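You operate a simulated robot arm through the tools that you are given. There is no shell and no other tool. Be economical: measure what you need, move in short steps, check, and stop when the job is done.

You are at the controls of a simulated robot arm. One attempt, no reset.

## Task
Fit the red nozzle in seat two; brush the scale off the grey and purple nozzles.
Fine: green brush back where it lay.

Only the result counts: the job must be done as asked and must still hold three seconds after the hand-in. Knocking over, shifting, dropping, spilling or breaking anything else fails it.

## Robot
A 7-joint arm with a two-finger parallel gripper, fixed in place. Base frame: the origin is at the foot of the arm, x ahead of it, y to its left, z up. Readings come in m, degrees, newtons and seconds.
Its first joint turns from -166.0 to 166.0 degrees. Payload 1.57 kg.
Tool frame: the origin (TCP) lies between the finger pads and is the grasp point; the fingertips stand 0.03 m ahead of it; z points along the fingers, y is the line along which they close. Largest opening 0.11 m; finger width 0.024, thickness 0.012; the body of the gripper, 0.048 by 0.112 m, starts 0.078 m behind the TCP.
Orientation is that of the tool frame in the base frame, as [roll, pitch, yaw] about the fixed x, y, z axes, in that order (R = Rz(yaw) Ry(pitch) Rx(roll)). With the fingers straight down and closing along the base's y, the tool's x points along the base's -x, its y along +y and its z along -z.

## Interface
- The arm moves only by the tool jog_arm. Its argument "deltas" is a list of rows, each a list of 3 entries, a list of its own where there are three numbers: the gripper command, from -1 (shut) to 1 (fully open), values between in proportion, then the shift along the base's x, y, z in units of 40 mm (1.0 is 40 mm), then the turn, a rotation vector about the base's x, y, z in units of 4 degrees (1.0 is 4 degrees). In form: [[fingers, [dx, dy, dz], [ax, ay, az]], ...]. A call has 1 to 20 rows; each row shifts and turns the commanded pose from where the row before left it. A call with a number of a shift or a turn outside -1 to 1 is refused whole. Each row takes 0.2 s and may step no farther than 0.05 m and 8.6 degrees from the row before; otherwise, or with a gripper value out of range, the whole call is refused. A pose out of reach is approached as far as the arm can. The call stops where the force on the tool passes 40 N (or 10 N more than at its start, if that is more) or the arm is blocked; 0.2 s more then pass. The fingers move at their own pace (about 0.045 m/s each) and stop on an object; they squeeze with about 41 N. The grip force told is the motor's: it shows also when the fingers shut on nothing. Time passes only in rows, and 0.2 s behind the last, so rows that do not move let the fingers close. It gives the time, the measured TCP pose, the force on the tool (base axes), the opening and the grip force at its end, in the units of the frame above (readings bear some noise).
- Cameras (640 x 400 px; columns grow to the right, rows downward): "scene" is fixed at [0.0492, 0.5005, 1.6175]; the picture's right is [-0.84, -0.55, 0.00], its down [-0.23, 0.36, -0.90] and it looks along [0.49, -0.76, -0.43] (base axes); focal length 312 px, centre (320, 200). "wrist" rides on the gripper at [0.07, 0.016, -0.141] in the tool frame; the picture's right is [-0.23, 0.97, 0.00], its down [-0.86, -0.20, -0.48] and it looks along [-0.47, -0.11, 0.88] (tool axes); focal length 222 px, centre (320, 200). There is no depth. A picture from a camera that has moved, and an enlarged one, comes with that camera's place and axes in the base frame and with its lens.
- capture(camera): a new picture of that camera. The clock stands still meanwhile.
- slide_trunk(by): slides the trunk up (or, below 0, down) by that many m; the arm rides with it, the base frame stays. It gives what a move gives, with no picture.
- zoom(camera, box): a new picture of the part [left, top, right, bottom] of that camera's present view, enlarged. The clock stands still meanwhile.
- finish_job(): hands the job in; it is judged then, once.

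Work in short steps. Places have to be worked out from the pictures, the camera data and where the tool is seen: move nearer, look again, correct. Check each grasp and each placing, and mend what went wrong. You have 120 turns and 76 pictures in all, those below and enlarged ones among them. Open the gripper and draw the arm clear of the work before you hand the job in, unless the task says otherwise; then end with one line.

The tools are called after ">>>" as a command line: name --argument value ..., lists and objects as JSON in quotes. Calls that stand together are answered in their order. jog_arm: Moves the arm, as the interface text tells. Its arguments: {"type":"object","properties":{"deltas":{"type":"array"}},"required":["deltas"]} The other tools are called the same way: slide_trunk (by) slides the trunk up or down; capture (camera) takes a picture; zoom (camera, box) takes an enlarged picture of a part of a camera's view; finish_job () hands the job in.

At the start:

```text
time_s: 0.0
tcp_pos: [0.3267, -0.3911, 1.2844]
orientation: [-179.9, 0.0, 180.0]
force: [0.7, 0.4, 0.1]
width: 0.11
gripper_force: 0.1
trunk travel left (down, up): [-0.525, 0.065]
```

scene: 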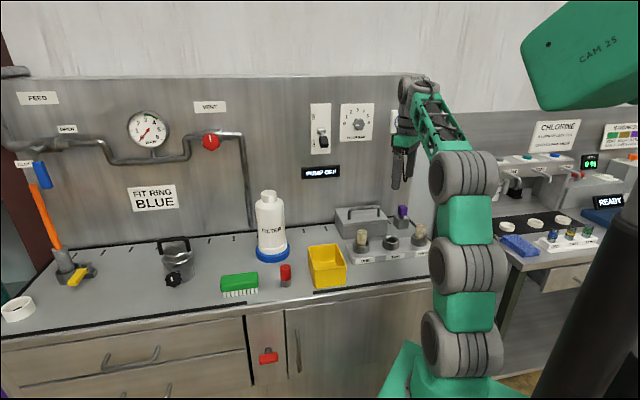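
wrist: 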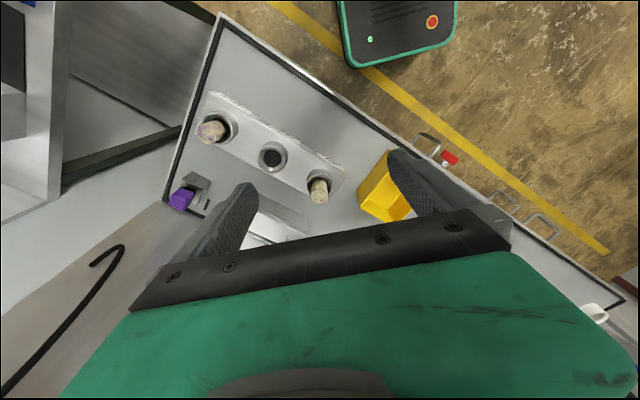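

I start by enlarging the bench in the fixed view to identify brush, red nozzle and the seats.

>>> zoom --camera "scene" --box '[320, 190, 440, 265]'

>>> zoom --camera "scene" --box '[200, 230, 360, 330]'

>>> zoom --camera "wrist" --box '[150, 70, 390, 220]'

```text
5.33 times, centred on (380, 228) of scene
camera zoom: at [0.0492, 0.5005, 1.6175], right [-0.84, -0.55, 0.0], down [-0.23, 0.36, -0.9], along [0.49, -0.76, -0.43], focal length 1666 px, centre (0, 53)
```

zoom: 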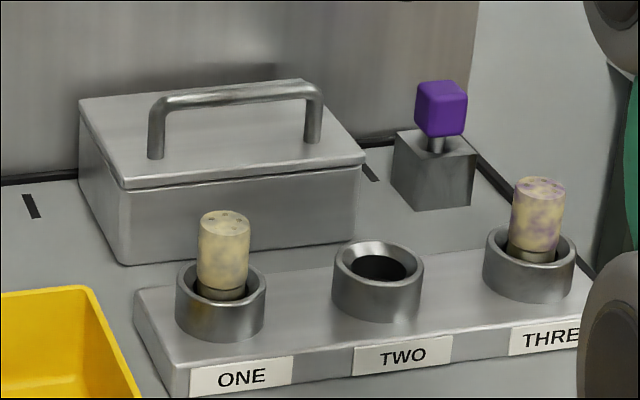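

```text
4.00 times, centred on (280, 280) of scene
camera zoom: at [0.0492, 0.5005, 1.6175], right [-0.84, -0.55, 0.0], down [-0.23, 0.36, -0.9], along [0.49, -0.76, -0.43], focal length 1250 px, centre (480, -120)
```

zoom: 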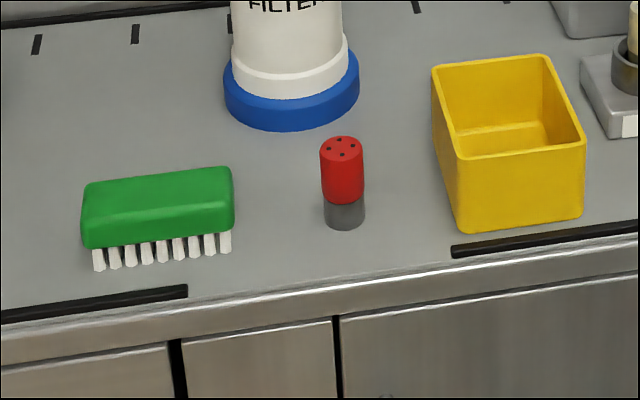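

```text
2.67 times, centred on (270, 145) of wrist
camera zoom: at [0.2568, -0.3736, 1.4254], right [0.23, 0.97, 0.0], down [0.86, -0.2, 0.48], along [0.47, -0.11, -0.88], focal length 592 px, centre (453, 347)
```

zoom: 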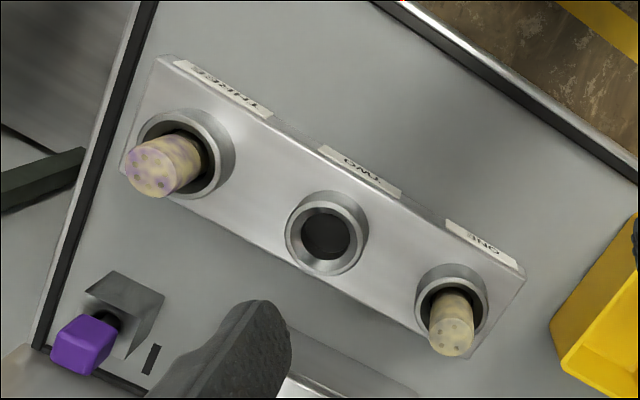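

The stereo check (scene against wrist) puts the bench top nearer z≈0.93–0.95 than 0.52, with seat two near (0.37,-0.50) and the red nozzle near (0.56,-0.10). I swing over to the brush side at the same height to get a closer wrist view.

>>> jog_arm --deltas '[[1, [0.3, 1, 0], [0, 0, 0]], [1, [0.3, 1, 0], [0, 0, 0]], [1, [0.3, 1, 0], [0, 0, 0]], [1, [0.3, 1, 0], [0, 0, 0]], [1, [0.3, 1, 0], [0, 0, 0]], [1, [0.3, 1, 0], [0, 0, 0]], [1, [0.3, 1, 0], [0, 0, 0]], [1, [0, 0, 0], [0, 0, 0]]]'

>>> capture --camera "wrist"

```text
time_s: 1.8
tcp_pos: [0.4081, -0.1088, 1.2838]
orientation: [179.9, 0.0, 179.9]
force: [0.4, -0.7, -1.2]
width: 0.1099
gripper_force: 0.0
trunk travel left (down, up): [-0.525, 0.065]
```

```text
70 pictures are left
camera wrist: at [0.3383, -0.0921, 1.4261], right [0.23, 0.97, 0.0], down [0.86, -0.2, 0.48], along [0.47, -0.11, -0.88], focal length 222 px, centre (320, 200)
```

wrist: 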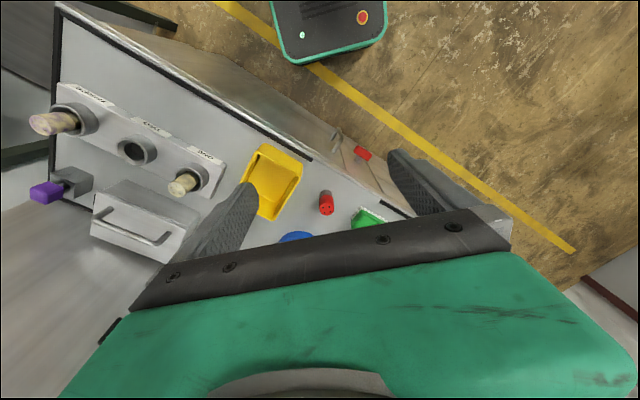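

Two-view triangulation: bench top z≈0.91, seat tops ≈0.95, bench axis running at about 43° in x-y; red nozzle ≈(0.60,-0.14), brush ≈(0.69,-0.03), bottle ≈(0.70,-0.24) with top ≈1.16. I turn the tool 43° so the fingers close across the bench axis, move above the brush, and look.

>>> jog_arm --deltas '[[1, [0.4, 0.2, -0.2], [0, 0, 1]], [1, [0.4, 0.2, -0.2], [0, 0, 1]], [1, [0.4, 0.2, -0.2], [0, 0, 1]], [1, [0.4, 0.2, -0.2], [0, 0, 1]], [1, [0.4, 0.2, -0.2], [0, 0, 1]], [1, [0.4, 0.2, -0.2], [0, 0, 1]], [1, [0.4, 0.2, -0.2], [0, 0, 1]], [1, [0.4, 0.2, -0.2], [0, 0, 1]], [1, [0.4, 0.2, -0.2], [0, 0, 1]], [1, [0.4, 0.2, -0.2], [0, 0, 1]], [1, [0, 0, 0], [0, 0, 0.75]], [1, [0, 0, 0], [0, 0, 0]]]'

>>> capture --camera "wrist"

>>> capture --camera "scene"

```text
time_s: 4.4
tcp_pos: [0.5713, -0.0294, 1.2041]
orientation: [-180.0, 0.0, -136.9]
force: [-0.4, 0.8, 0.8]
width: 0.1099
gripper_force: 0.0
trunk travel left (down, up): [-0.525, 0.065]
```

```text
69 pictures are left
camera wrist: at [0.5082, -0.0657, 1.3455], right [-0.5, 0.87, 0.0], down [0.76, 0.44, 0.48], along [0.41, 0.24, -0.88], focal length 222 px, centre (320, 200)
```

wrist: 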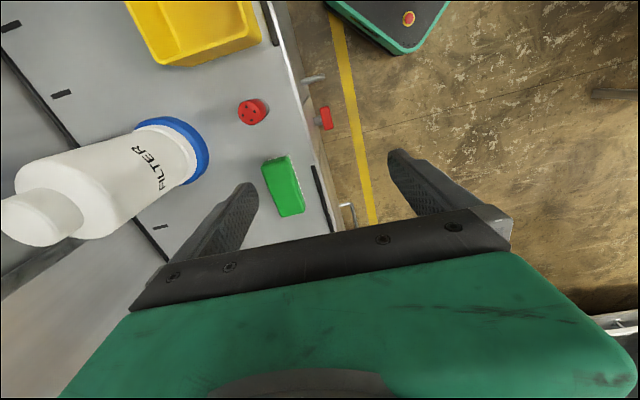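

```text
68 pictures are left
```

scene: 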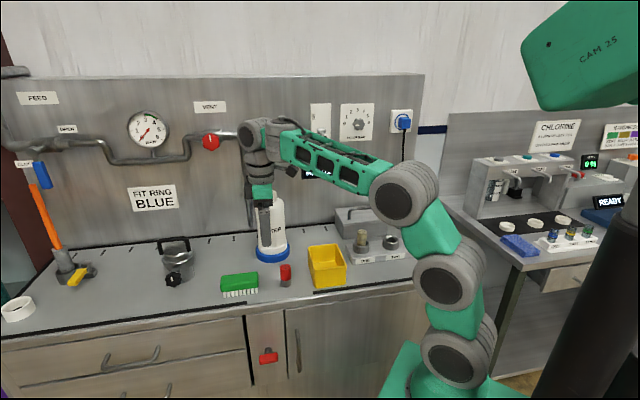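

The brush centre computes to (0.70,-0.033), handle top z≈0.96, axis ≈40°, red nozzle (0.598,-0.136). I move over the brush to see whether that reach works, staying high.

>>> jog_arm --deltas '[[1, [0.8, -0.03, -0.75], [0, 0, -0.4]], [1, [0.8, -0.03, -0.75], [0, 0, -0.4]], [1, [0.8, -0.03, -0.75], [0, 0, 0]], [1, [0.8, -0.03, -0.75], [0, 0, 0]], [1, [0, 0, 0], [0, 0, 0]]]'

>>> capture --camera "wrist"

```text
time_s: 5.6
tcp_pos: [0.7013, -0.0316, 1.0847]
orientation: [-179.9, 0.0, -140.3]
force: [0.5, 0.9, -0.4]
width: 0.1097
gripper_force: 0.1
trunk travel left (down, up): [-0.525, 0.065]
```

```text
67 pictures are left
camera wrist: at [0.6364, -0.0636, 1.2271], right [-0.45, 0.89, 0.0], down [0.78, 0.39, 0.48], along [0.43, 0.21, -0.88], focal length 222 px, centre (320, 200)
```

wrist: 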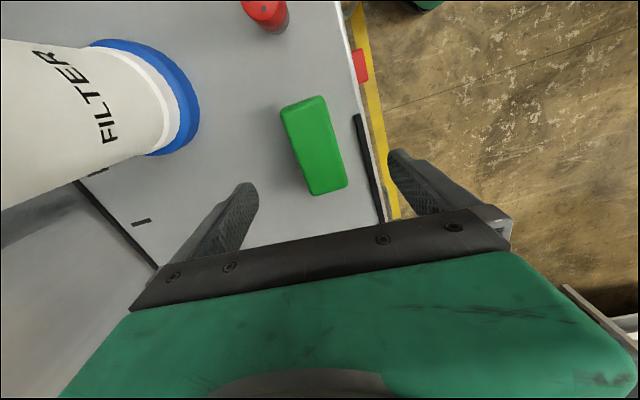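

Reach is fine; the closer view puts the brush centre at about (0.705,-0.036), axis ≈43°. I descend straddling the handle with the fingers open.

>>> jog_arm --deltas '[[1, [0.1, -0.1, -0.8], [0, 0, 0.6]], [1, [0, 0, -0.8], [0, 0, 0]], [1, [0, 0, -0.8], [0, 0, 0]], [1, [0, 0, -0.4], [0, 0, 0]], [1, [0, 0, -0.4], [0, 0, 0]], [1, [0, 0, 0], [0, 0, 0]]]'

>>> capture --camera "wrist"

>>> zoom --camera "scene" --box '[180, 220, 340, 320]'

```text
time_s: 7.0
tcp_pos: [0.7022, -0.0381, 0.9558]
orientation: [179.9, -0.1, -137.8]
force: [-0.2, 0.8, -0.1]
width: 0.1099
gripper_force: 0.1
trunk travel left (down, up): [-0.525, 0.065]
```

```text
66 pictures are left
camera wrist: at [0.6394, -0.073, 1.0974], right [-0.49, 0.87, 0.0], down [0.77, 0.43, 0.48], along [0.42, 0.23, -0.88], focal length 222 px, centre (320, 200)
```

wrist: 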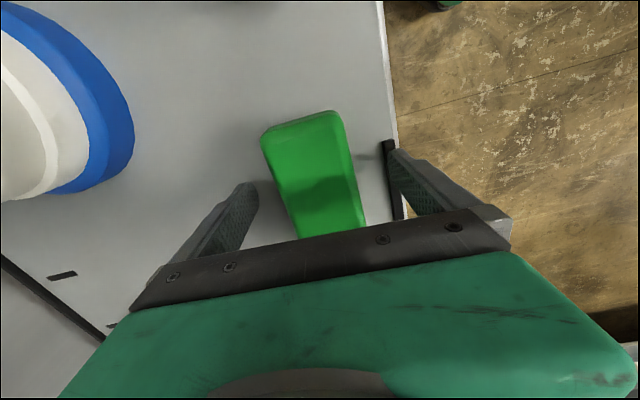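

```text
4.00 times, centred on (260, 270) of scene
camera zoom: at [0.0492, 0.5005, 1.6175], right [-0.84, -0.55, 0.0], down [-0.23, 0.36, -0.9], along [0.49, -0.76, -0.43], focal length 1250 px, centre (560, -80)
```

zoom: 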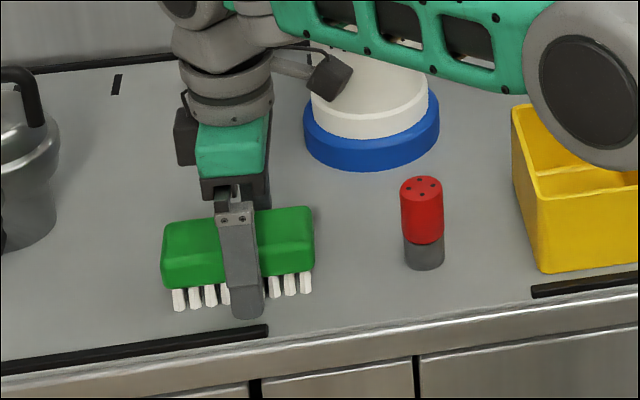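

The fingers straddle the handle at its middle. I close on it and check the grip.

>>> jog_arm --deltas '[[1, [0, 0, 0.1], [0, 0, 0]], [-1, [0, 0, 0], [0, 0, 0]], [-1, [0, 0, 0], [0, 0, 0]], [-1, [0, 0, 0], [0, 0, 0]], [-1, [0, 0, 0], [0, 0, 0]], [-1, [0, 0, 0], [0, 0, 0]], [-1, [0, 0, 0], [0, 0, 0]], [-1, [0, 0, 0], [0, 0, 0]]]'

>>> zoom --camera "scene" --box '[180, 220, 340, 320]'

```text
time_s: 8.8
tcp_pos: [0.7022, -0.0391, 0.9601]
orientation: [180.0, 0.0, -137.9]
force: [-1.1, 0.3, 0.0]
width: 0.0561
gripper_force: 40.8
trunk travel left (down, up): [-0.525, 0.065]
```

```text
4.00 times, centred on (260, 270) of scene
camera zoom: at [0.0492, 0.5005, 1.6175], right [-0.84, -0.55, 0.0], down [-0.23, 0.36, -0.9], along [0.49, -0.76, -0.43], focal length 1250 px, centre (560, -80)
```

zoom: 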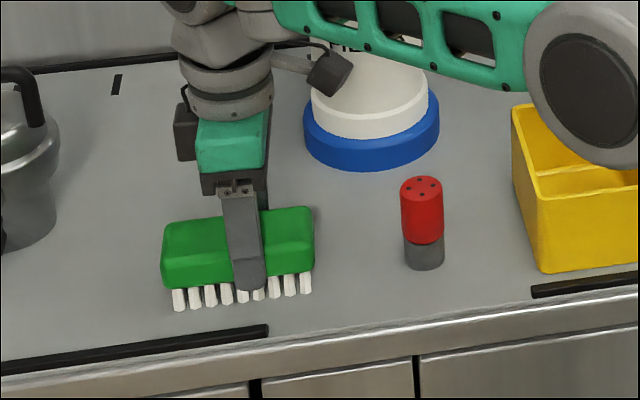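

Held (width 0.056, 41 N), brush unmoved; reference pose for its return: TCP (0.702,-0.039,0.960), yaw -137.9. I lift straight up, then go by way of smaller x to keep clear of the bottle, toward the seats.

>>> jog_arm --deltas '[[-1, [0, 0, 0.5], [0, 0, 0]], [-1, [0, 0, 0.9], [0, 0, 0]], [-1, [0, 0, 0.9], [0, 0, 0]], [-1, [0, 0, 0.9], [0, 0, 0]], [-1, [0, 0, 0.9], [0, 0, 0]], [-1, [-1, 0, 0.2], [0, 0, 0]], [-1, [-1, 0, 0], [0, 0, 0]], [-1, [-1, -0.3, 0], [0, 0, 0]], [-1, [-1, -0.5, 0], [0, 0, 0]], [-1, [-0.7, -0.9, 0], [0, 0, 0]], [-1, [-0.5, -1, 0], [0, 0, 0]], [-1, [-0.5, -1, 0], [0, 0, 0]], [-1, [0, -1, 0], [0, 0, 0]], [-1, [0, -1, 0], [0, 0, 0]], [-1, [0, -1, 0], [0, 0, 0]], [-1, [0, 0, 0], [0, 0, 0]]]'

>>> capture --camera "wrist"

>>> capture --camera "scene"

```text
time_s: 12.2
tcp_pos: [0.4717, -0.3065, 1.1258]
orientation: [179.9, 0.0, -137.8]
force: [0.6, 0.5, -1.3]
width: 0.0553
gripper_force: 40.8
out of reach, approached as far as the arm can: row 5
trunk travel left (down, up): [-0.525, 0.065]
```

```text
63 pictures are left
camera wrist: at [0.4079, -0.3405, 1.2687], right [-0.49, 0.87, 0.0], down [0.77, 0.43, 0.48], along [0.42, 0.23, -0.88], focal length 222 px, centre (320, 200)
```

wrist: 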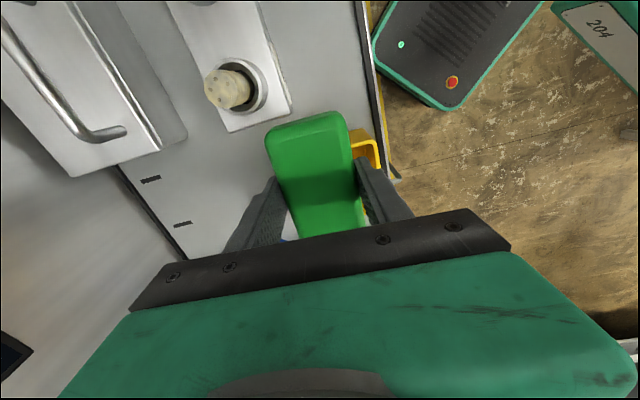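

```text
62 pictures are left
```

scene: 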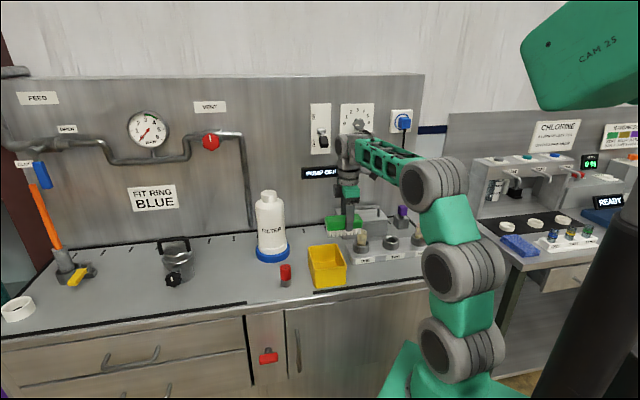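

Nozzle one computes to (0.463,-0.422) with top ≈1.01; the bristles hang ~0.045 below the TCP. I bring the brush's near half above it, stopping just short of contact.

>>> jog_arm --deltas '[[-1, [0.2, -0.8, 0], [0, 0, 0]], [-1, [0.2, -0.8, 0], [0, 0, 0]], [-1, [0, -0.7, -0.7], [0, 0, 0]], [-1, [0, 0, -0.7], [0, 0, 0]], [-1, [0, 0, 0], [0, 0, 0]]]'

>>> zoom --camera "scene" --box '[300, 190, 460, 290]'

>>> capture --camera "wrist"

```text
time_s: 13.4
tcp_pos: [0.4871, -0.3997, 1.0733]
orientation: [179.9, 0.0, -137.7]
force: [0.7, -0.3, -0.1]
width: 0.0552
gripper_force: 41.4
trunk travel left (down, up): [-0.525, 0.065]
```

```text
4.00 times, centred on (380, 240) of scene
camera zoom: at [0.0492, 0.5005, 1.6175], right [-0.84, -0.55, 0.0], down [-0.23, 0.36, -0.9], along [0.49, -0.76, -0.43], focal length 1250 px, centre (80, 40)
```

zoom: 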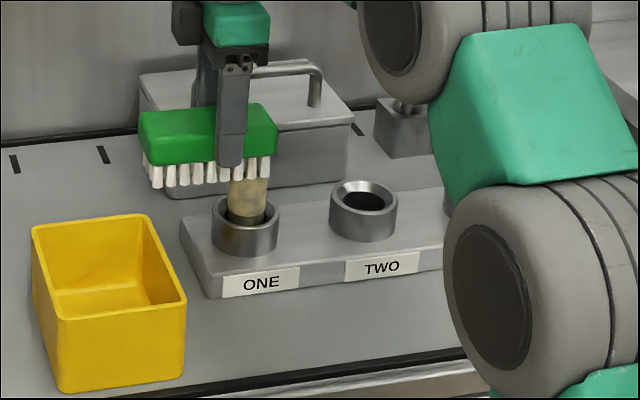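

```text
60 pictures are left
camera wrist: at [0.4236, -0.4337, 1.2144], right [-0.49, 0.87, 0.0], down [0.77, 0.43, 0.48], along [0.42, 0.23, -0.88], focal length 222 px, centre (320, 200)
```

wrist: 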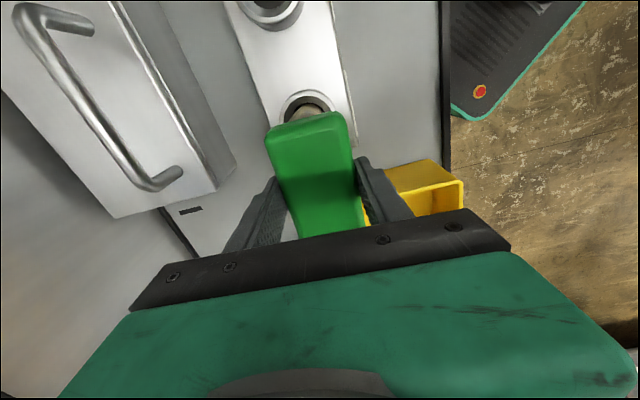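

Brush end is over nozzle one, still clear (no force). I lower in small steps to feel for contact.

>>> jog_arm --deltas '[[-1, [0, 0, -0.1], [0, 0, 0]], [-1, [0, 0, -0.1], [0, 0, 0]], [-1, [0, 0, 0], [0, 0, 0]]]'

>>> zoom --camera "scene" --box '[320, 200, 400, 250]'

```text
time_s: 14.2
tcp_pos: [0.4883, -0.3991, 1.068]
orientation: [-179.7, 0.0, -137.8]
force: [0.3, 0.6, 17.8]
width: 0.0554
gripper_force: 40.7
trunk travel left (down, up): [-0.525, 0.065]
```

```text
8.00 times, centred on (360, 225) of scene
camera zoom: at [0.0492, 0.5005, 1.6175], right [-0.84, -0.55, 0.0], down [-0.23, 0.36, -0.9], along [0.49, -0.76, -0.43], focal length 2499 px, centre (0, 0)
```

zoom: 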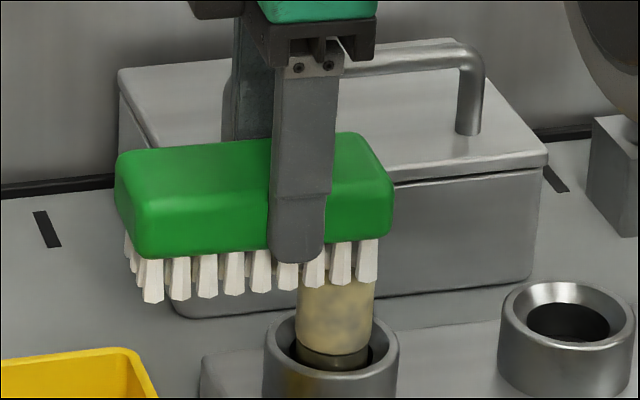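

Bristles rest on nozzle one with ~18 N. I ease up a millimetre and make a few short strokes along the brush axis, then look.

>>> jog_arm --deltas '[[-1, [0, 0, 0.03], [0, 0, 0]], [-1, [-0.3, -0.27, 0], [0, 0, 0]], [-1, [0.3, 0.27, 0], [0, 0, 0]], [-1, [0.15, 0.13, 0], [0, 0, 0]], [-1, [-0.15, -0.13, 0], [0, 0, 0]], [-1, [-0.3, -0.27, 0], [0, 0, 0]], [-1, [0.3, 0.27, 0], [0, 0, 0]], [-1, [0.15, 0.13, 0], [0, 0, 0]], [-1, [-0.15, -0.13, 0], [0, 0, 0]], [-1, [0, 0, 0], [0, 0, 0]]]'

>>> zoom --camera "scene" --box '[320, 200, 400, 250]'

```text
time_s: 16.4
tcp_pos: [0.4874, -0.3979, 1.0684]
orientation: [-179.8, 0.0, -137.7]
force: [5.2, 5.5, 22.2]
width: 0.0549
gripper_force: 40.9
trunk travel left (down, up): [-0.525, 0.065]
```

```text
8.00 times, centred on (360, 225) of scene
camera zoom: at [0.0492, 0.5005, 1.6175], right [-0.84, -0.55, 0.0], down [-0.23, 0.36, -0.9], along [0.49, -0.76, -0.43], focal length 2499 px, centre (0, 0)
```

zoom: 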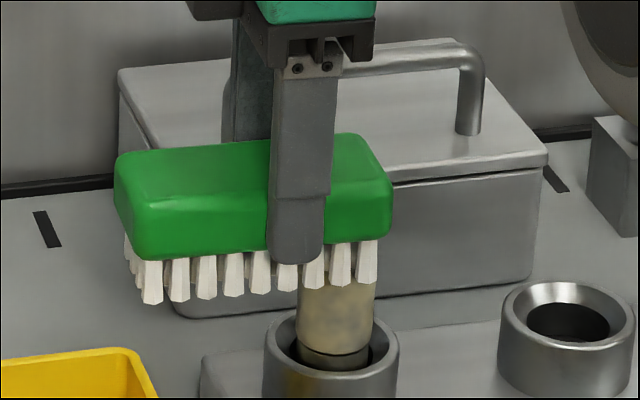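

The nozzle looks slightly greyer, so scale fades with strokes. I repeat with a longer series.

>>> jog_arm --deltas '[[-1, [-0.3, -0.27, 0], [0, 0, 0]], [-1, [-0.3, -0.27, 0], [0, 0, 0]], [-1, [0.3, 0.27, 0], [0, 0, 0]], [-1, [0.4, 0.36, 0], [0, 0, 0]], [-1, [-0.3, -0.27, 0], [0, 0, 0]], [-1, [-0.3, -0.27, 0], [0, 0, 0]], [-1, [0.3, 0.27, 0], [0, 0, 0]], [-1, [0.3, 0.27, 0], [0, 0, 0]], [-1, [-0.3, -0.27, 0], [0, 0, 0]], [-1, [-0.3, -0.27, 0], [0, 0, 0]], [-1, [0.3, 0.27, 0], [0, 0, 0]], [-1, [0.3, 0.27, 0], [0, 0, 0]], [-1, [-0.3, -0.27, 0], [0, 0, 0]], [-1, [-0.3, -0.27, 0], [0, 0, 0]], [-1, [0.3, 0.27, 0], [0, 0, 0]], [-1, [0.3, 0.27, 0], [0, 0, 0]], [-1, [-0.1, -0.09, 0], [0, 0, 0]], [-1, [0, 0, 0], [0, 0, 0]]]'

>>> zoom --camera "scene" --box '[320, 200, 400, 250]'

```text
time_s: 20.2
tcp_pos: [0.4873, -0.3975, 1.0679]
orientation: [180.0, 0.0, -137.7]
force: [2.0, 1.5, 4.4]
width: 0.0552
gripper_force: 41.2
trunk travel left (down, up): [-0.525, 0.065]
```

```text
8.00 times, centred on (360, 225) of scene
camera zoom: at [0.0492, 0.5005, 1.6175], right [-0.84, -0.55, 0.0], down [-0.23, 0.36, -0.9], along [0.49, -0.76, -0.43], focal length 2499 px, centre (0, 0)
```

zoom: 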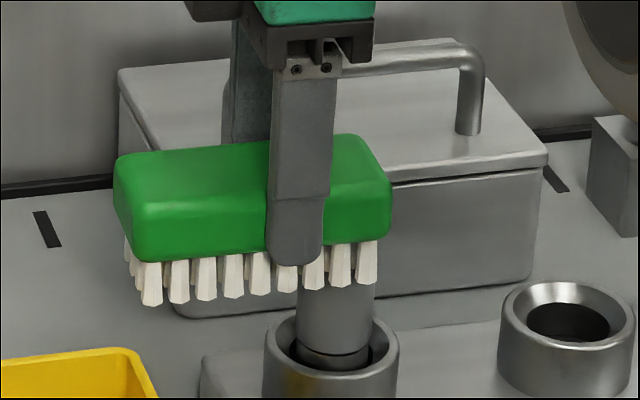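

Nozzle one is now fully clean grey. I lift and carry the brush over to nozzle three, at about (0.296,-0.592).

>>> jog_arm --deltas '[[-1, [0, 0, 0.7], [0, 0, 0]], [-1, [0, 0, 0.6], [0, 0, 0]], [-1, [-0.82, -0.84, 0], [0, 0, 0]], [-1, [-0.82, -0.84, 0], [0, 0, 0]], [-1, [-0.82, -0.84, 0], [0, 0, 0]], [-1, [-0.82, -0.84, 0], [0, 0, 0]], [-1, [-0.82, -0.84, 0], [0, 0, 0]], [-1, [0, 0, -0.4], [0, 0, 0]], [-1, [0, 0, 0], [0, 0, 0]]]'

>>> capture --camera "wrist"

>>> zoom --camera "scene" --box '[340, 190, 460, 265]'

```text
time_s: 22.2
tcp_pos: [0.3239, -0.5685, 1.1025]
orientation: [180.0, 0.0, -137.8]
force: [-0.6, -0.6, -1.8]
width: 0.0554
gripper_force: 41.0
trunk travel left (down, up): [-0.525, 0.065]
```

```text
56 pictures are left
camera wrist: at [0.26, -0.6034, 1.2445], right [-0.49, 0.87, 0.0], down [0.77, 0.43, 0.48], along [0.42, 0.23, -0.88], focal length 222 px, centre (320, 200)
```

wrist: 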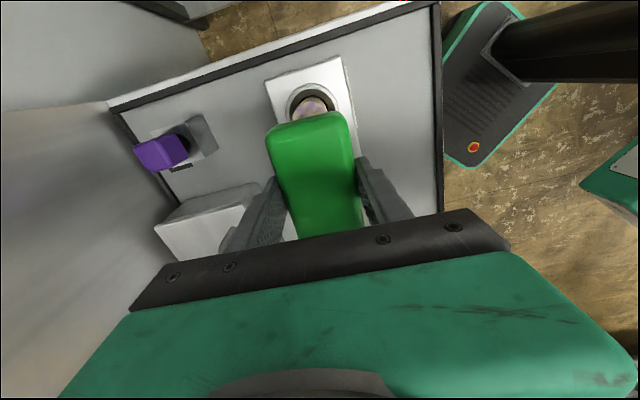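

```text
5.33 times, centred on (400, 228) of scene
camera zoom: at [0.0492, 0.5005, 1.6175], right [-0.84, -0.55, 0.0], down [-0.23, 0.36, -0.9], along [0.49, -0.76, -0.43], focal length 1666 px, centre (-107, 53)
```

zoom: 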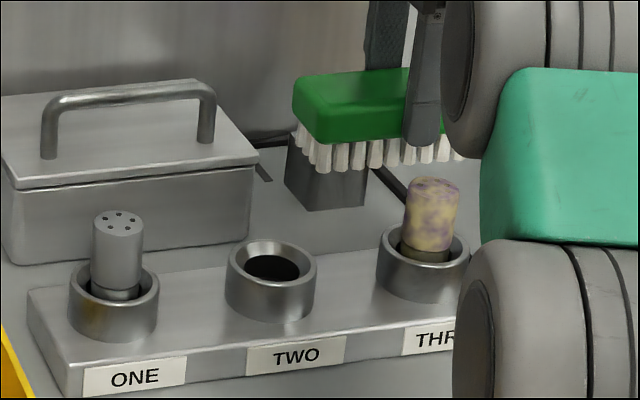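

Nozzle one is clean. Nozzle three sits at about (0.288,-0.597), so I shift the brush slightly towards it and lower to contact.

>>> jog_arm --deltas '[[-1, [-0.25, -0.15, -0.3], [0, 0, 0]], [-1, [0, 0, -0.4], [0, 0, 0]], [-1, [0, 0, -0.1], [0, 0, 0]], [-1, [0, 0, -0.08], [0, 0, 0]], [-1, [0, 0, 0], [0, 0, 0]]]'

>>> zoom --camera "scene" --box '[380, 200, 460, 250]'

```text
time_s: 23.4
tcp_pos: [0.315, -0.5755, 1.0681]
orientation: [-179.8, 0.0, -137.7]
force: [1.1, 0.4, 1.4]
width: 0.0554
gripper_force: 41.5
trunk travel left (down, up): [-0.525, 0.065]
```

```text
8.00 times, centred on (420, 225) of scene
camera zoom: at [0.0492, 0.5005, 1.6175], right [-0.84, -0.55, 0.0], down [-0.23, 0.36, -0.9], along [0.49, -0.76, -0.43], focal length 2499 px, centre (-480, 0)
```

zoom: 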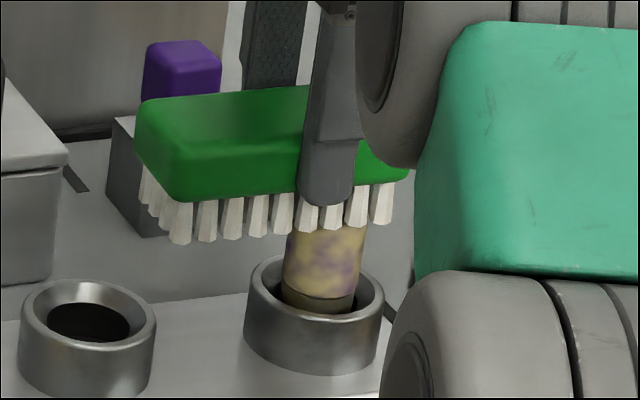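

Just touching (≈1 N). I press a couple of millimetres more and stroke.

>>> jog_arm --deltas '[[-1, [0, 0, -0.06], [0, 0, 0]], [-1, [-0.3, -0.27, 0], [0, 0, 0]], [-1, [-0.3, -0.27, 0], [0, 0, 0]], [-1, [0.3, 0.27, 0], [0, 0, 0]], [-1, [0.4, 0.36, 0], [0, 0, 0]], [-1, [-0.3, -0.27, 0], [0, 0, 0]], [-1, [-0.3, -0.27, 0], [0, 0, 0]], [-1, [0.3, 0.27, 0], [0, 0, 0]], [-1, [0.3, 0.27, 0], [0, 0, 0]], [-1, [-0.1, -0.09, 0], [0, 0, 0]], [-1, [0, 0, 0], [0, 0, 0]]]'

>>> zoom --camera "scene" --box '[380, 200, 460, 250]'

```text
time_s: 25.8
tcp_pos: [0.3152, -0.569, 1.0681]
orientation: [-179.8, -0.2, -137.7]
force: [7.0, 6.1, 22.9]
width: 0.0551
gripper_force: 40.9
trunk travel left (down, up): [-0.525, 0.065]
```

```text
8.00 times, centred on (420, 225) of scene
camera zoom: at [0.0492, 0.5005, 1.6175], right [-0.84, -0.55, 0.0], down [-0.23, 0.36, -0.9], along [0.49, -0.76, -0.43], focal length 2499 px, centre (-480, 0)
```

zoom: 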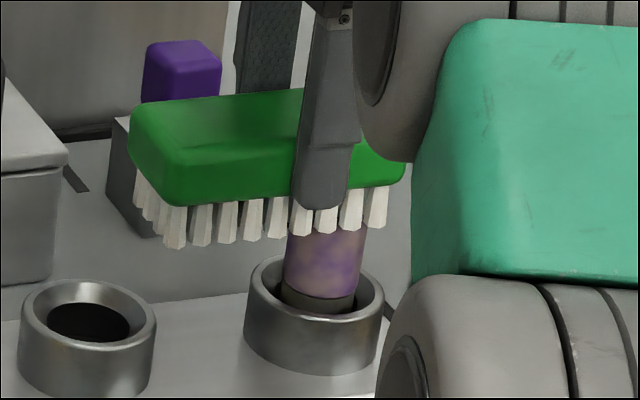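

The purple is showing through; about half gone. I repeat the strokes.

>>> jog_arm --deltas '[[-1, [-0.3, -0.27, 0], [0, 0, 0]], [-1, [-0.3, -0.27, 0], [0, 0, 0]], [-1, [0.3, 0.27, 0], [0, 0, 0]], [-1, [0.3, 0.27, 0], [0, 0, 0]], [-1, [-0.3, -0.27, 0], [0, 0, 0]], [-1, [-0.3, -0.27, 0], [0, 0, 0]], [-1, [0.3, 0.27, 0], [0, 0, 0]], [-1, [0.3, 0.27, 0], [0, 0, 0]], [-1, [-0.3, -0.27, 0], [0, 0, 0]], [-1, [-0.3, -0.27, 0], [0, 0, 0]], [-1, [0.3, 0.27, 0], [0, 0, 0]], [-1, [0.3, 0.27, 0], [0, 0, 0]], [-1, [-0.3, -0.27, 0], [0, 0, 0]], [-1, [-0.3, -0.27, 0], [0, 0, 0]], [-1, [0.3, 0.27, 0], [0, 0, 0]], [-1, [0.2, 0.18, 0], [0, 0, 0]], [-1, [0, 0, 0], [0, 0, 0]]]'

>>> zoom --camera "scene" --box '[380, 200, 460, 250]'

```text
time_s: 29.4
tcp_pos: [0.31, -0.5761, 1.0673]
orientation: [-179.8, 0.0, -137.8]
force: [-6.4, -4.9, 26.5]
width: 0.0553
gripper_force: 40.4
trunk travel left (down, up): [-0.525, 0.065]
```

```text
8.00 times, centred on (420, 225) of scene
camera zoom: at [0.0492, 0.5005, 1.6175], right [-0.84, -0.55, 0.0], down [-0.23, 0.36, -0.9], along [0.49, -0.76, -0.43], focal length 2499 px, centre (-480, 0)
```

zoom: 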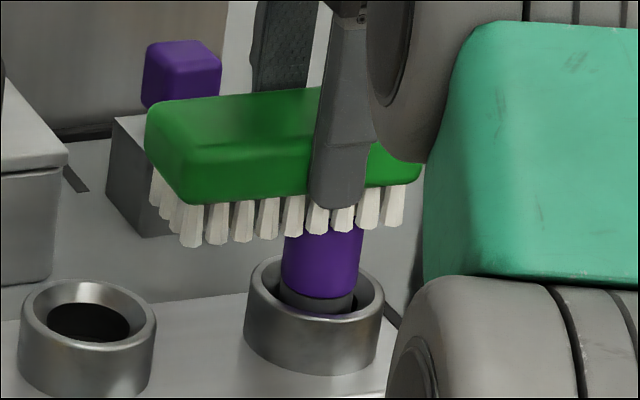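

Nozzle three is clean purple. I lift and carry the brush back along the same safe detour to just above where it lay.

>>> jog_arm --deltas '[[-1, [0, 0, 0.7], [0, 0, 0]], [-1, [0, 0, 0.7], [0, 0, 0]], [-1, [0.571, 0.95, 0], [0, 0, 0]], [-1, [0.571, 0.95, 0], [0, 0, 0]], [-1, [0.571, 0.95, 0], [0, 0, 0]], [-1, [0.571, 0.95, 0], [0, 0, 0]], [-1, [0.571, 0.95, 0], [0, 0, 0]], [-1, [0.571, 0.95, 0], [0, 0, 0]], [-1, [0.571, 0.95, 0], [0, 0, 0]], [-1, [0.29, 0.92, 0], [0, 0, 0]], [-1, [0.29, 0.92, 0], [0, 0, 0]], [-1, [0.29, 0.92, 0], [0, 0, 0]], [-1, [0.29, 0.92, 0], [0, 0, 0]], [-1, [0.29, 0.92, 0], [0, 0, 0]], [-1, [0.29, 0.92, -0.6], [0, 0, 0]], [-1, [0.9, 0.3, -0.7], [0, 0, 0]], [-1, [0.9, 0.3, -0.2], [0, 0, 0]], [-1, [0.9, 0.3, 0], [0, 0, 0]], [-1, [0.9, 0.3, 0], [0, 0, 0]], [-1, [0, 0, 0], [0, 0, 0]]]'

>>> zoom --camera "scene" --box '[180, 220, 340, 320]'

>>> zoom --camera "scene" --box '[340, 190, 460, 265]'

```text
time_s: 33.6
tcp_pos: [0.6842, -0.041, 1.0606]
orientation: [-180.0, -0.1, -137.8]
force: [-0.1, 0.1, -2.2]
width: 0.0551
gripper_force: 40.9
trunk travel left (down, up): [-0.525, 0.065]
```

```text
4.00 times, centred on (260, 270) of scene
camera zoom: at [0.0492, 0.5005, 1.6175], right [-0.84, -0.55, 0.0], down [-0.23, 0.36, -0.9], along [0.49, -0.76, -0.43], focal length 1250 px, centre (560, -80)
```

zoom: 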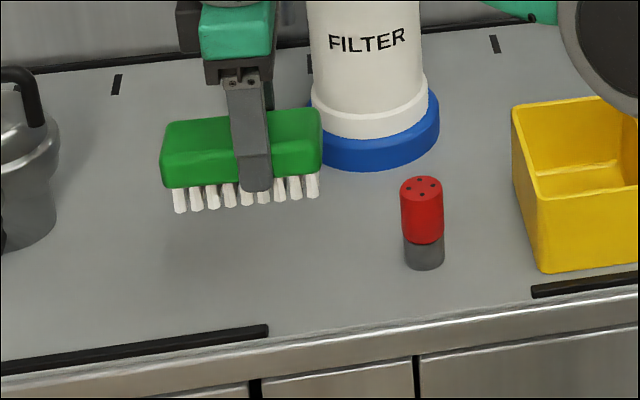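

```text
5.33 times, centred on (400, 228) of scene
camera zoom: at [0.0492, 0.5005, 1.6175], right [-0.84, -0.55, 0.0], down [-0.23, 0.36, -0.9], along [0.49, -0.76, -0.43], focal length 1666 px, centre (-107, 53)
```

zoom: 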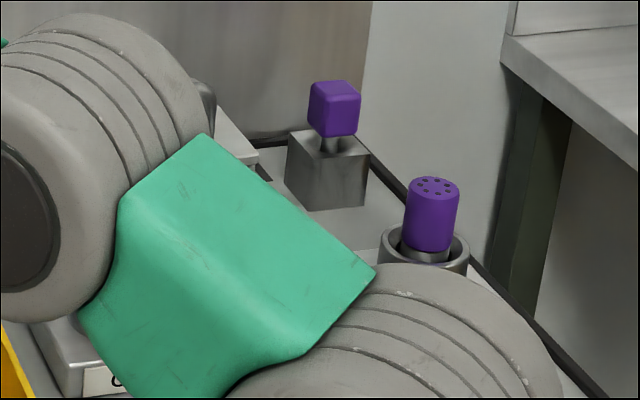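

Both nozzles are clean and the brush hangs level. I correct to the reference xy and lower to the table.

>>> jog_arm --deltas '[[-1, [0.45, 0.05, 0], [0, 0, 0]], [-1, [0, 0, -0.8], [0, 0, 0]], [-1, [0, 0, -0.8], [0, 0, 0]], [-1, [0, 0, -0.6], [0, 0, 0]], [-1, [0, 0, 0], [0, 0, 0]]]'

```text
time_s: 34.8
tcp_pos: [0.7004, -0.0399, 0.9737]
orientation: [179.9, 0.0, -137.7]
force: [0.4, -0.8, -0.5]
width: 0.0553
gripper_force: 40.8
trunk travel left (down, up): [-0.525, 0.065]
```

Still free at 0.974. I nudge xy to the reference and lower in small steps to touch.

>>> jog_arm --deltas '[[-1, [0.05, 0.03, -0.15], [0, 0, 0]], [-1, [0, 0, -0.12], [0, 0, 0]], [-1, [0, 0, 0], [0, 0, 0]]]'

>>> zoom --camera "scene" --box '[180, 220, 340, 320]'

```text
time_s: 35.6
tcp_pos: [0.7033, -0.0363, 0.9627]
orientation: [-179.9, 0.0, -137.7]
force: [-0.3, 0.1, -1.5]
width: 0.055
gripper_force: 41.4
trunk travel left (down, up): [-0.525, 0.065]
```

```text
4.00 times, centred on (260, 270) of scene
camera zoom: at [0.0492, 0.5005, 1.6175], right [-0.84, -0.55, 0.0], down [-0.23, 0.36, -0.9], along [0.49, -0.76, -0.43], focal length 1250 px, centre (560, -80)
```

zoom: 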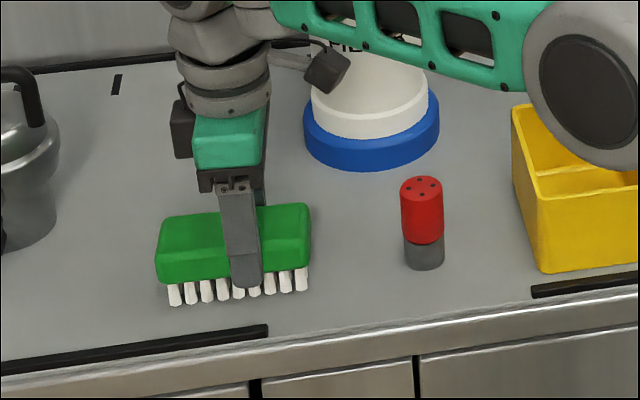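

Compared with the reference picture it is about 4 px too far left and still ~2–3 mm up. I shift it 3 mm towards image right, lower to touch, and compare again.

>>> jog_arm --deltas '[[-1, [-0.07, -0.045, 0], [0, 0, 0]], [-1, [0, 0, -0.06], [0, 0, 0]], [-1, [0, 0, -0.03], [0, 0, 0]], [-1, [0, 0, 0], [0, 0, 0]]]'

>>> zoom --camera "scene" --box '[180, 220, 340, 320]'

```text
time_s: 36.6
tcp_pos: [0.7013, -0.04, 0.9589]
orientation: [180.0, 0.0, -137.8]
force: [0.6, -0.7, -1.0]
width: 0.0553
gripper_force: 41.6
trunk travel left (down, up): [-0.525, 0.065]
```

```text
4.00 times, centred on (260, 270) of scene
camera zoom: at [0.0492, 0.5005, 1.6175], right [-0.84, -0.55, 0.0], down [-0.23, 0.36, -0.9], along [0.49, -0.76, -0.43], focal length 1250 px, centre (560, -80)
```

zoom: 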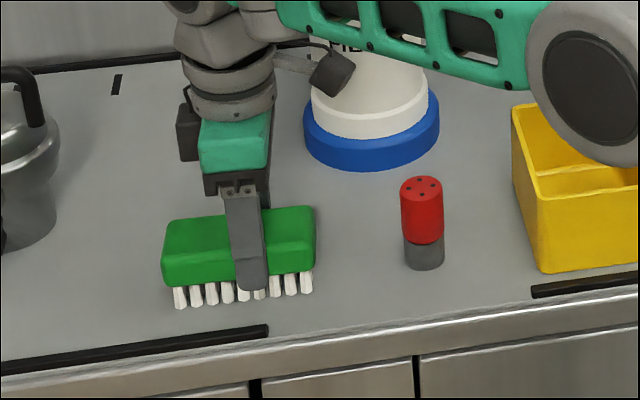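

Now within ~2 px of the reference, just not touching yet; I lower another 1–2 mm until I feel the bench.

>>> jog_arm --deltas '[[-1, [0.01, 0.01, -0.03], [0, 0, 0]], [-1, [0, 0, -0.03], [0, 0, 0]], [-1, [0, 0, 0], [0, 0, 0]]]'

```text
time_s: 37.4
tcp_pos: [0.7007, -0.0402, 0.9591]
orientation: [-179.9, 0.1, -137.9]
force: [2.1, -0.5, 8.9]
width: 0.0554
gripper_force: 41.6
trunk travel left (down, up): [-0.525, 0.065]
```

Bench contact (9 N). I open the fingers and rise straight up, then compare with the starting picture.

>>> jog_arm --deltas '[[-1, [0, 0, 0.02], [0, 0, 0]], [1, [0, 0, 0], [0, 0, 0]], [1, [0, 0, 0], [0, 0, 0]], [1, [0, 0, 0], [0, 0, 0]], [1, [0, 0, 0], [0, 0, 0]], [1, [0, 0, 0], [0, 0, 0]], [1, [0, 0, 0], [0, 0, 0]], [1, [0, 0, 0.6], [0, 0, 0]], [1, [0, 0, 0.9], [0, 0, 0]], [1, [0, 0, 0.9], [0, 0, 0]], [1, [-0.5, 0, 0.5], [0, 0, 0]], [1, [-0.5, 0, 0], [0, 0, 0]], [1, [0, 0, 0], [0, 0, 0]]]'

>>> zoom --camera "scene" --box '[200, 230, 360, 330]'

>>> capture --camera "wrist"

```text
time_s: 40.2
tcp_pos: [0.6605, -0.04, 1.0749]
orientation: [-180.0, 0.0, -137.9]
force: [-0.1, -0.5, 0.3]
width: 0.1102
gripper_force: 0.1
trunk travel left (down, up): [-0.525, 0.065]
```

```text
4.00 times, centred on (280, 280) of scene
camera zoom: at [0.0492, 0.5005, 1.6175], right [-0.84, -0.55, 0.0], down [-0.23, 0.36, -0.9], along [0.49, -0.76, -0.43], focal length 1250 px, centre (480, -120)
```

zoom: 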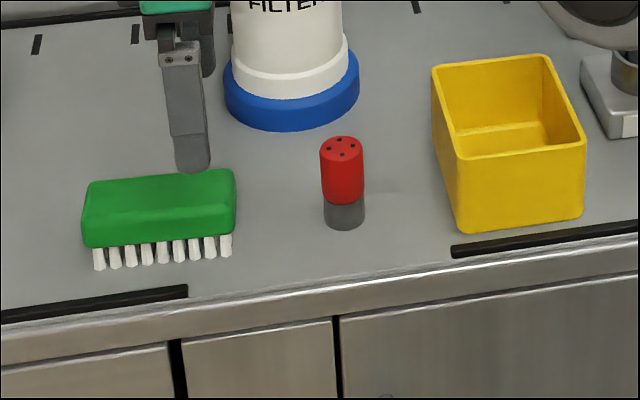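

```text
46 pictures are left
camera wrist: at [0.5975, -0.0741, 1.2172], right [-0.49, 0.87, 0.0], down [0.77, 0.43, 0.48], along [0.42, 0.23, -0.88], focal length 222 px, centre (320, 200)
```

wrist: 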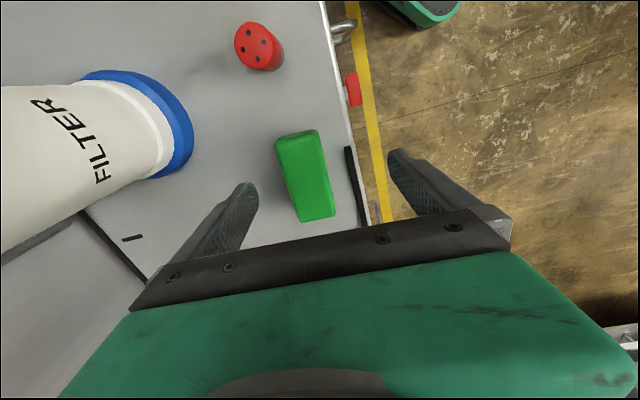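

The brush lies back where it was (within ~1 px of the first picture). Red nozzle triangulates to (0.601,-0.136); I move above it and lower partway with fingers open.

>>> jog_arm --deltas '[[1, [-0.5, -0.8, 0], [0, 0, 0]], [1, [-0.5, -0.8, 0], [0, 0, 0]], [1, [-0.5, -0.8, 0], [0, 0, 0]], [1, [0, 0, -0.5], [0, 0, 0]], [1, [0, 0, -0.5], [0, 0, 0]], [1, [0, 0, 0], [0, 0, 0]]]'

>>> capture --camera "wrist"

>>> zoom --camera "scene" --box '[220, 220, 340, 295]'

```text
time_s: 41.6
tcp_pos: [0.5989, -0.1348, 1.0355]
orientation: [-179.9, 0.0, -137.7]
force: [-0.2, -0.4, 0.1]
width: 0.11
gripper_force: 0.1
trunk travel left (down, up): [-0.525, 0.065]
```

```text
45 pictures are left
camera wrist: at [0.5365, -0.1688, 1.177], right [-0.49, 0.87, 0.0], down [0.77, 0.43, 0.48], along [0.42, 0.23, -0.88], focal length 222 px, centre (320, 200)
```

wrist: 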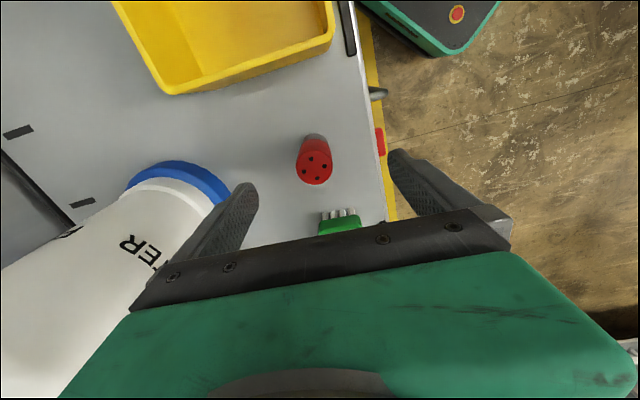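

```text
5.33 times, centred on (280, 258) of scene
camera zoom: at [0.0492, 0.5005, 1.6175], right [-0.84, -0.55, 0.0], down [-0.23, 0.36, -0.9], along [0.49, -0.76, -0.43], focal length 1666 px, centre (533, -107)
```

zoom: 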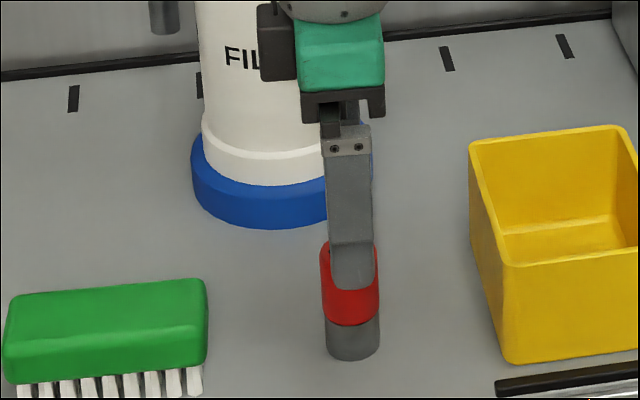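

The nozzle is at (0.605,-0.137), top ≈0.97. I correct 6 mm and lower so that the pads grip its upper part, tips at ≈0.933.

>>> jog_arm --deltas '[[1, [0.13, -0.05, -0.6], [0, 0, 0]], [1, [0, 0, -0.6], [0, 0, 0]], [1, [0, 0, -0.6], [0, 0, 0]], [1, [0, 0, 0], [0, 0, 0]]]'

>>> capture --camera "wrist"

>>> zoom --camera "scene" --box '[220, 220, 340, 295]'

```text
time_s: 42.6
tcp_pos: [0.6048, -0.1375, 0.961]
orientation: [180.0, 0.0, -137.8]
force: [-0.2, -0.1, 0.3]
width: 0.1101
gripper_force: 0.1
trunk travel left (down, up): [-0.525, 0.065]
```

```text
43 pictures are left
camera wrist: at [0.5415, -0.1705, 1.1041], right [-0.49, 0.87, 0.0], down [0.77, 0.43, 0.48], along [0.42, 0.23, -0.88], focal length 222 px, centre (320, 200)
```

wrist: 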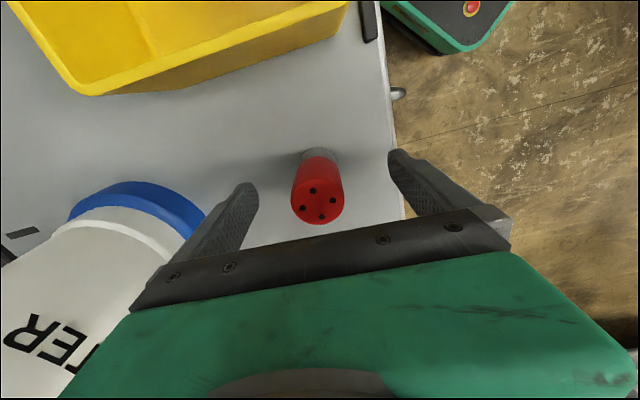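

```text
5.33 times, centred on (280, 258) of scene
camera zoom: at [0.0492, 0.5005, 1.6175], right [-0.84, -0.55, 0.0], down [-0.23, 0.36, -0.9], along [0.49, -0.76, -0.43], focal length 1666 px, centre (533, -107)
```

zoom: 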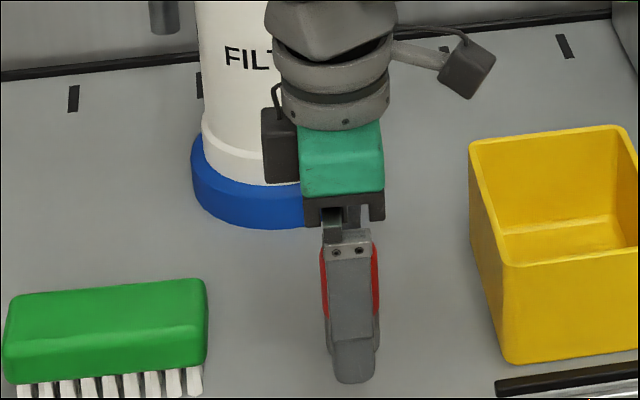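

The nozzle is centred between the fingers, top ≈0.979. I close on it.

>>> jog_arm --deltas '[[-1, [0, 0, 0.05], [0, 0, 0]], [-1, [0, 0, 0], [0, 0, 0]], [-1, [0, 0, 0], [0, 0, 0]], [-1, [0, 0, 0], [0, 0, 0]], [-1, [0, 0, 0], [0, 0, 0]], [-1, [0, 0, 0], [0, 0, 0]], [-1, [0, 0, 0], [0, 0, 0]], [-1, [0, 0, 0], [0, 0, 0]], [-1, [0, 0, 0], [0, 0, 0]], [-1, [0, 0, 0], [0, 0, 0]]]'

>>> zoom --camera "scene" --box '[220, 220, 340, 295]'

```text
time_s: 44.8
tcp_pos: [0.6058, -0.1361, 0.9644]
orientation: [179.9, -0.1, -137.8]
force: [-0.4, -0.6, 0.5]
width: 0.0349
gripper_force: 41.0
trunk travel left (down, up): [-0.525, 0.065]
```

```text
5.33 times, centred on (280, 258) of scene
camera zoom: at [0.0492, 0.5005, 1.6175], right [-0.84, -0.55, 0.0], down [-0.23, 0.36, -0.9], along [0.49, -0.76, -0.43], focal length 1666 px, centre (533, -107)
```

zoom: 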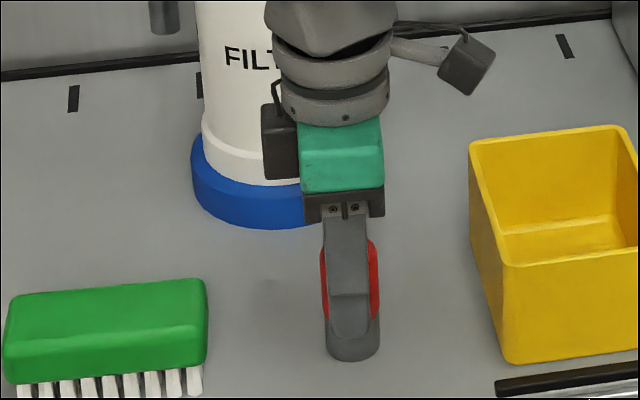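

Gripped (35 mm). I lift and move to above seat two, estimated at (0.377,-0.510).

>>> jog_arm --deltas '[[-1, [0, 0, 0.5], [0, 0, 0]], [-1, [0, 0, 0.9], [0, 0, 0]], [-1, [0, 0, 0.9], [0, 0, 0]], [-1, [0, 0, 0.9], [0, 0, 0]], [-1, [0, 0, 0.6], [0, 0, 0]], [-1, [-0.57, -0.935, 0], [0, 0, 0]], [-1, [-0.57, -0.935, 0], [0, 0, 0]], [-1, [-0.57, -0.935, 0], [0, 0, 0]], [-1, [-0.57, -0.935, 0], [0, 0, 0]], [-1, [-0.57, -0.935, 0], [0, 0, 0]], [-1, [-0.57, -0.935, 0], [0, 0, 0]], [-1, [-0.57, -0.935, 0], [0, 0, 0]], [-1, [-0.57, -0.935, 0], [0, 0, 0]], [-1, [-0.57, -0.935, 0], [0, 0, 0]], [-1, [-0.57, -0.935, 0], [0, 0, 0]], [-1, [0, 0, 0], [0, 0, 0]]]'

>>> capture --camera "wrist"

>>> zoom --camera "scene" --box '[340, 190, 460, 265]'

```text
time_s: 48.2
tcp_pos: [0.3783, -0.5145, 1.1164]
orientation: [180.0, 0.1, -137.8]
force: [0.0, 0.1, -1.4]
width: 0.0345
gripper_force: 41.2
trunk travel left (down, up): [-0.525, 0.065]
```

```text
40 pictures are left
camera wrist: at [0.3151, -0.5496, 1.2581], right [-0.49, 0.87, 0.0], down [0.77, 0.43, 0.48], along [0.42, 0.23, -0.88], focal length 222 px, centre (320, 200)
```

wrist: 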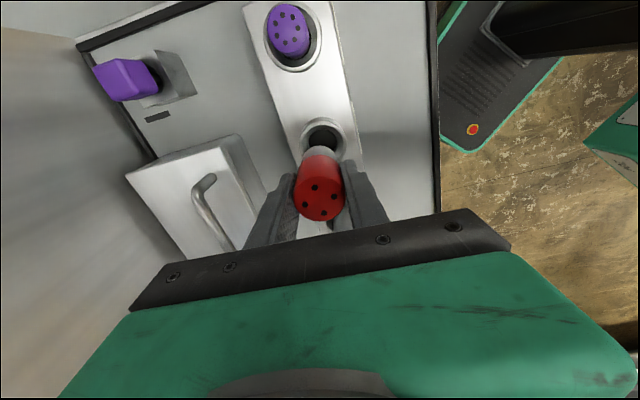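

```text
5.33 times, centred on (400, 228) of scene
camera zoom: at [0.0492, 0.5005, 1.6175], right [-0.84, -0.55, 0.0], down [-0.23, 0.36, -0.9], along [0.49, -0.76, -0.43], focal length 1666 px, centre (-107, 53)
```

zoom: 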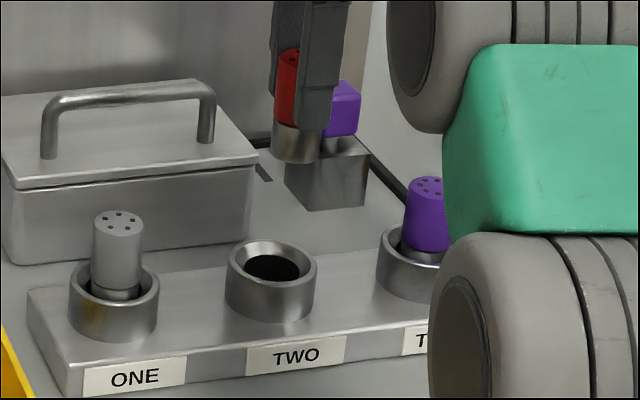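

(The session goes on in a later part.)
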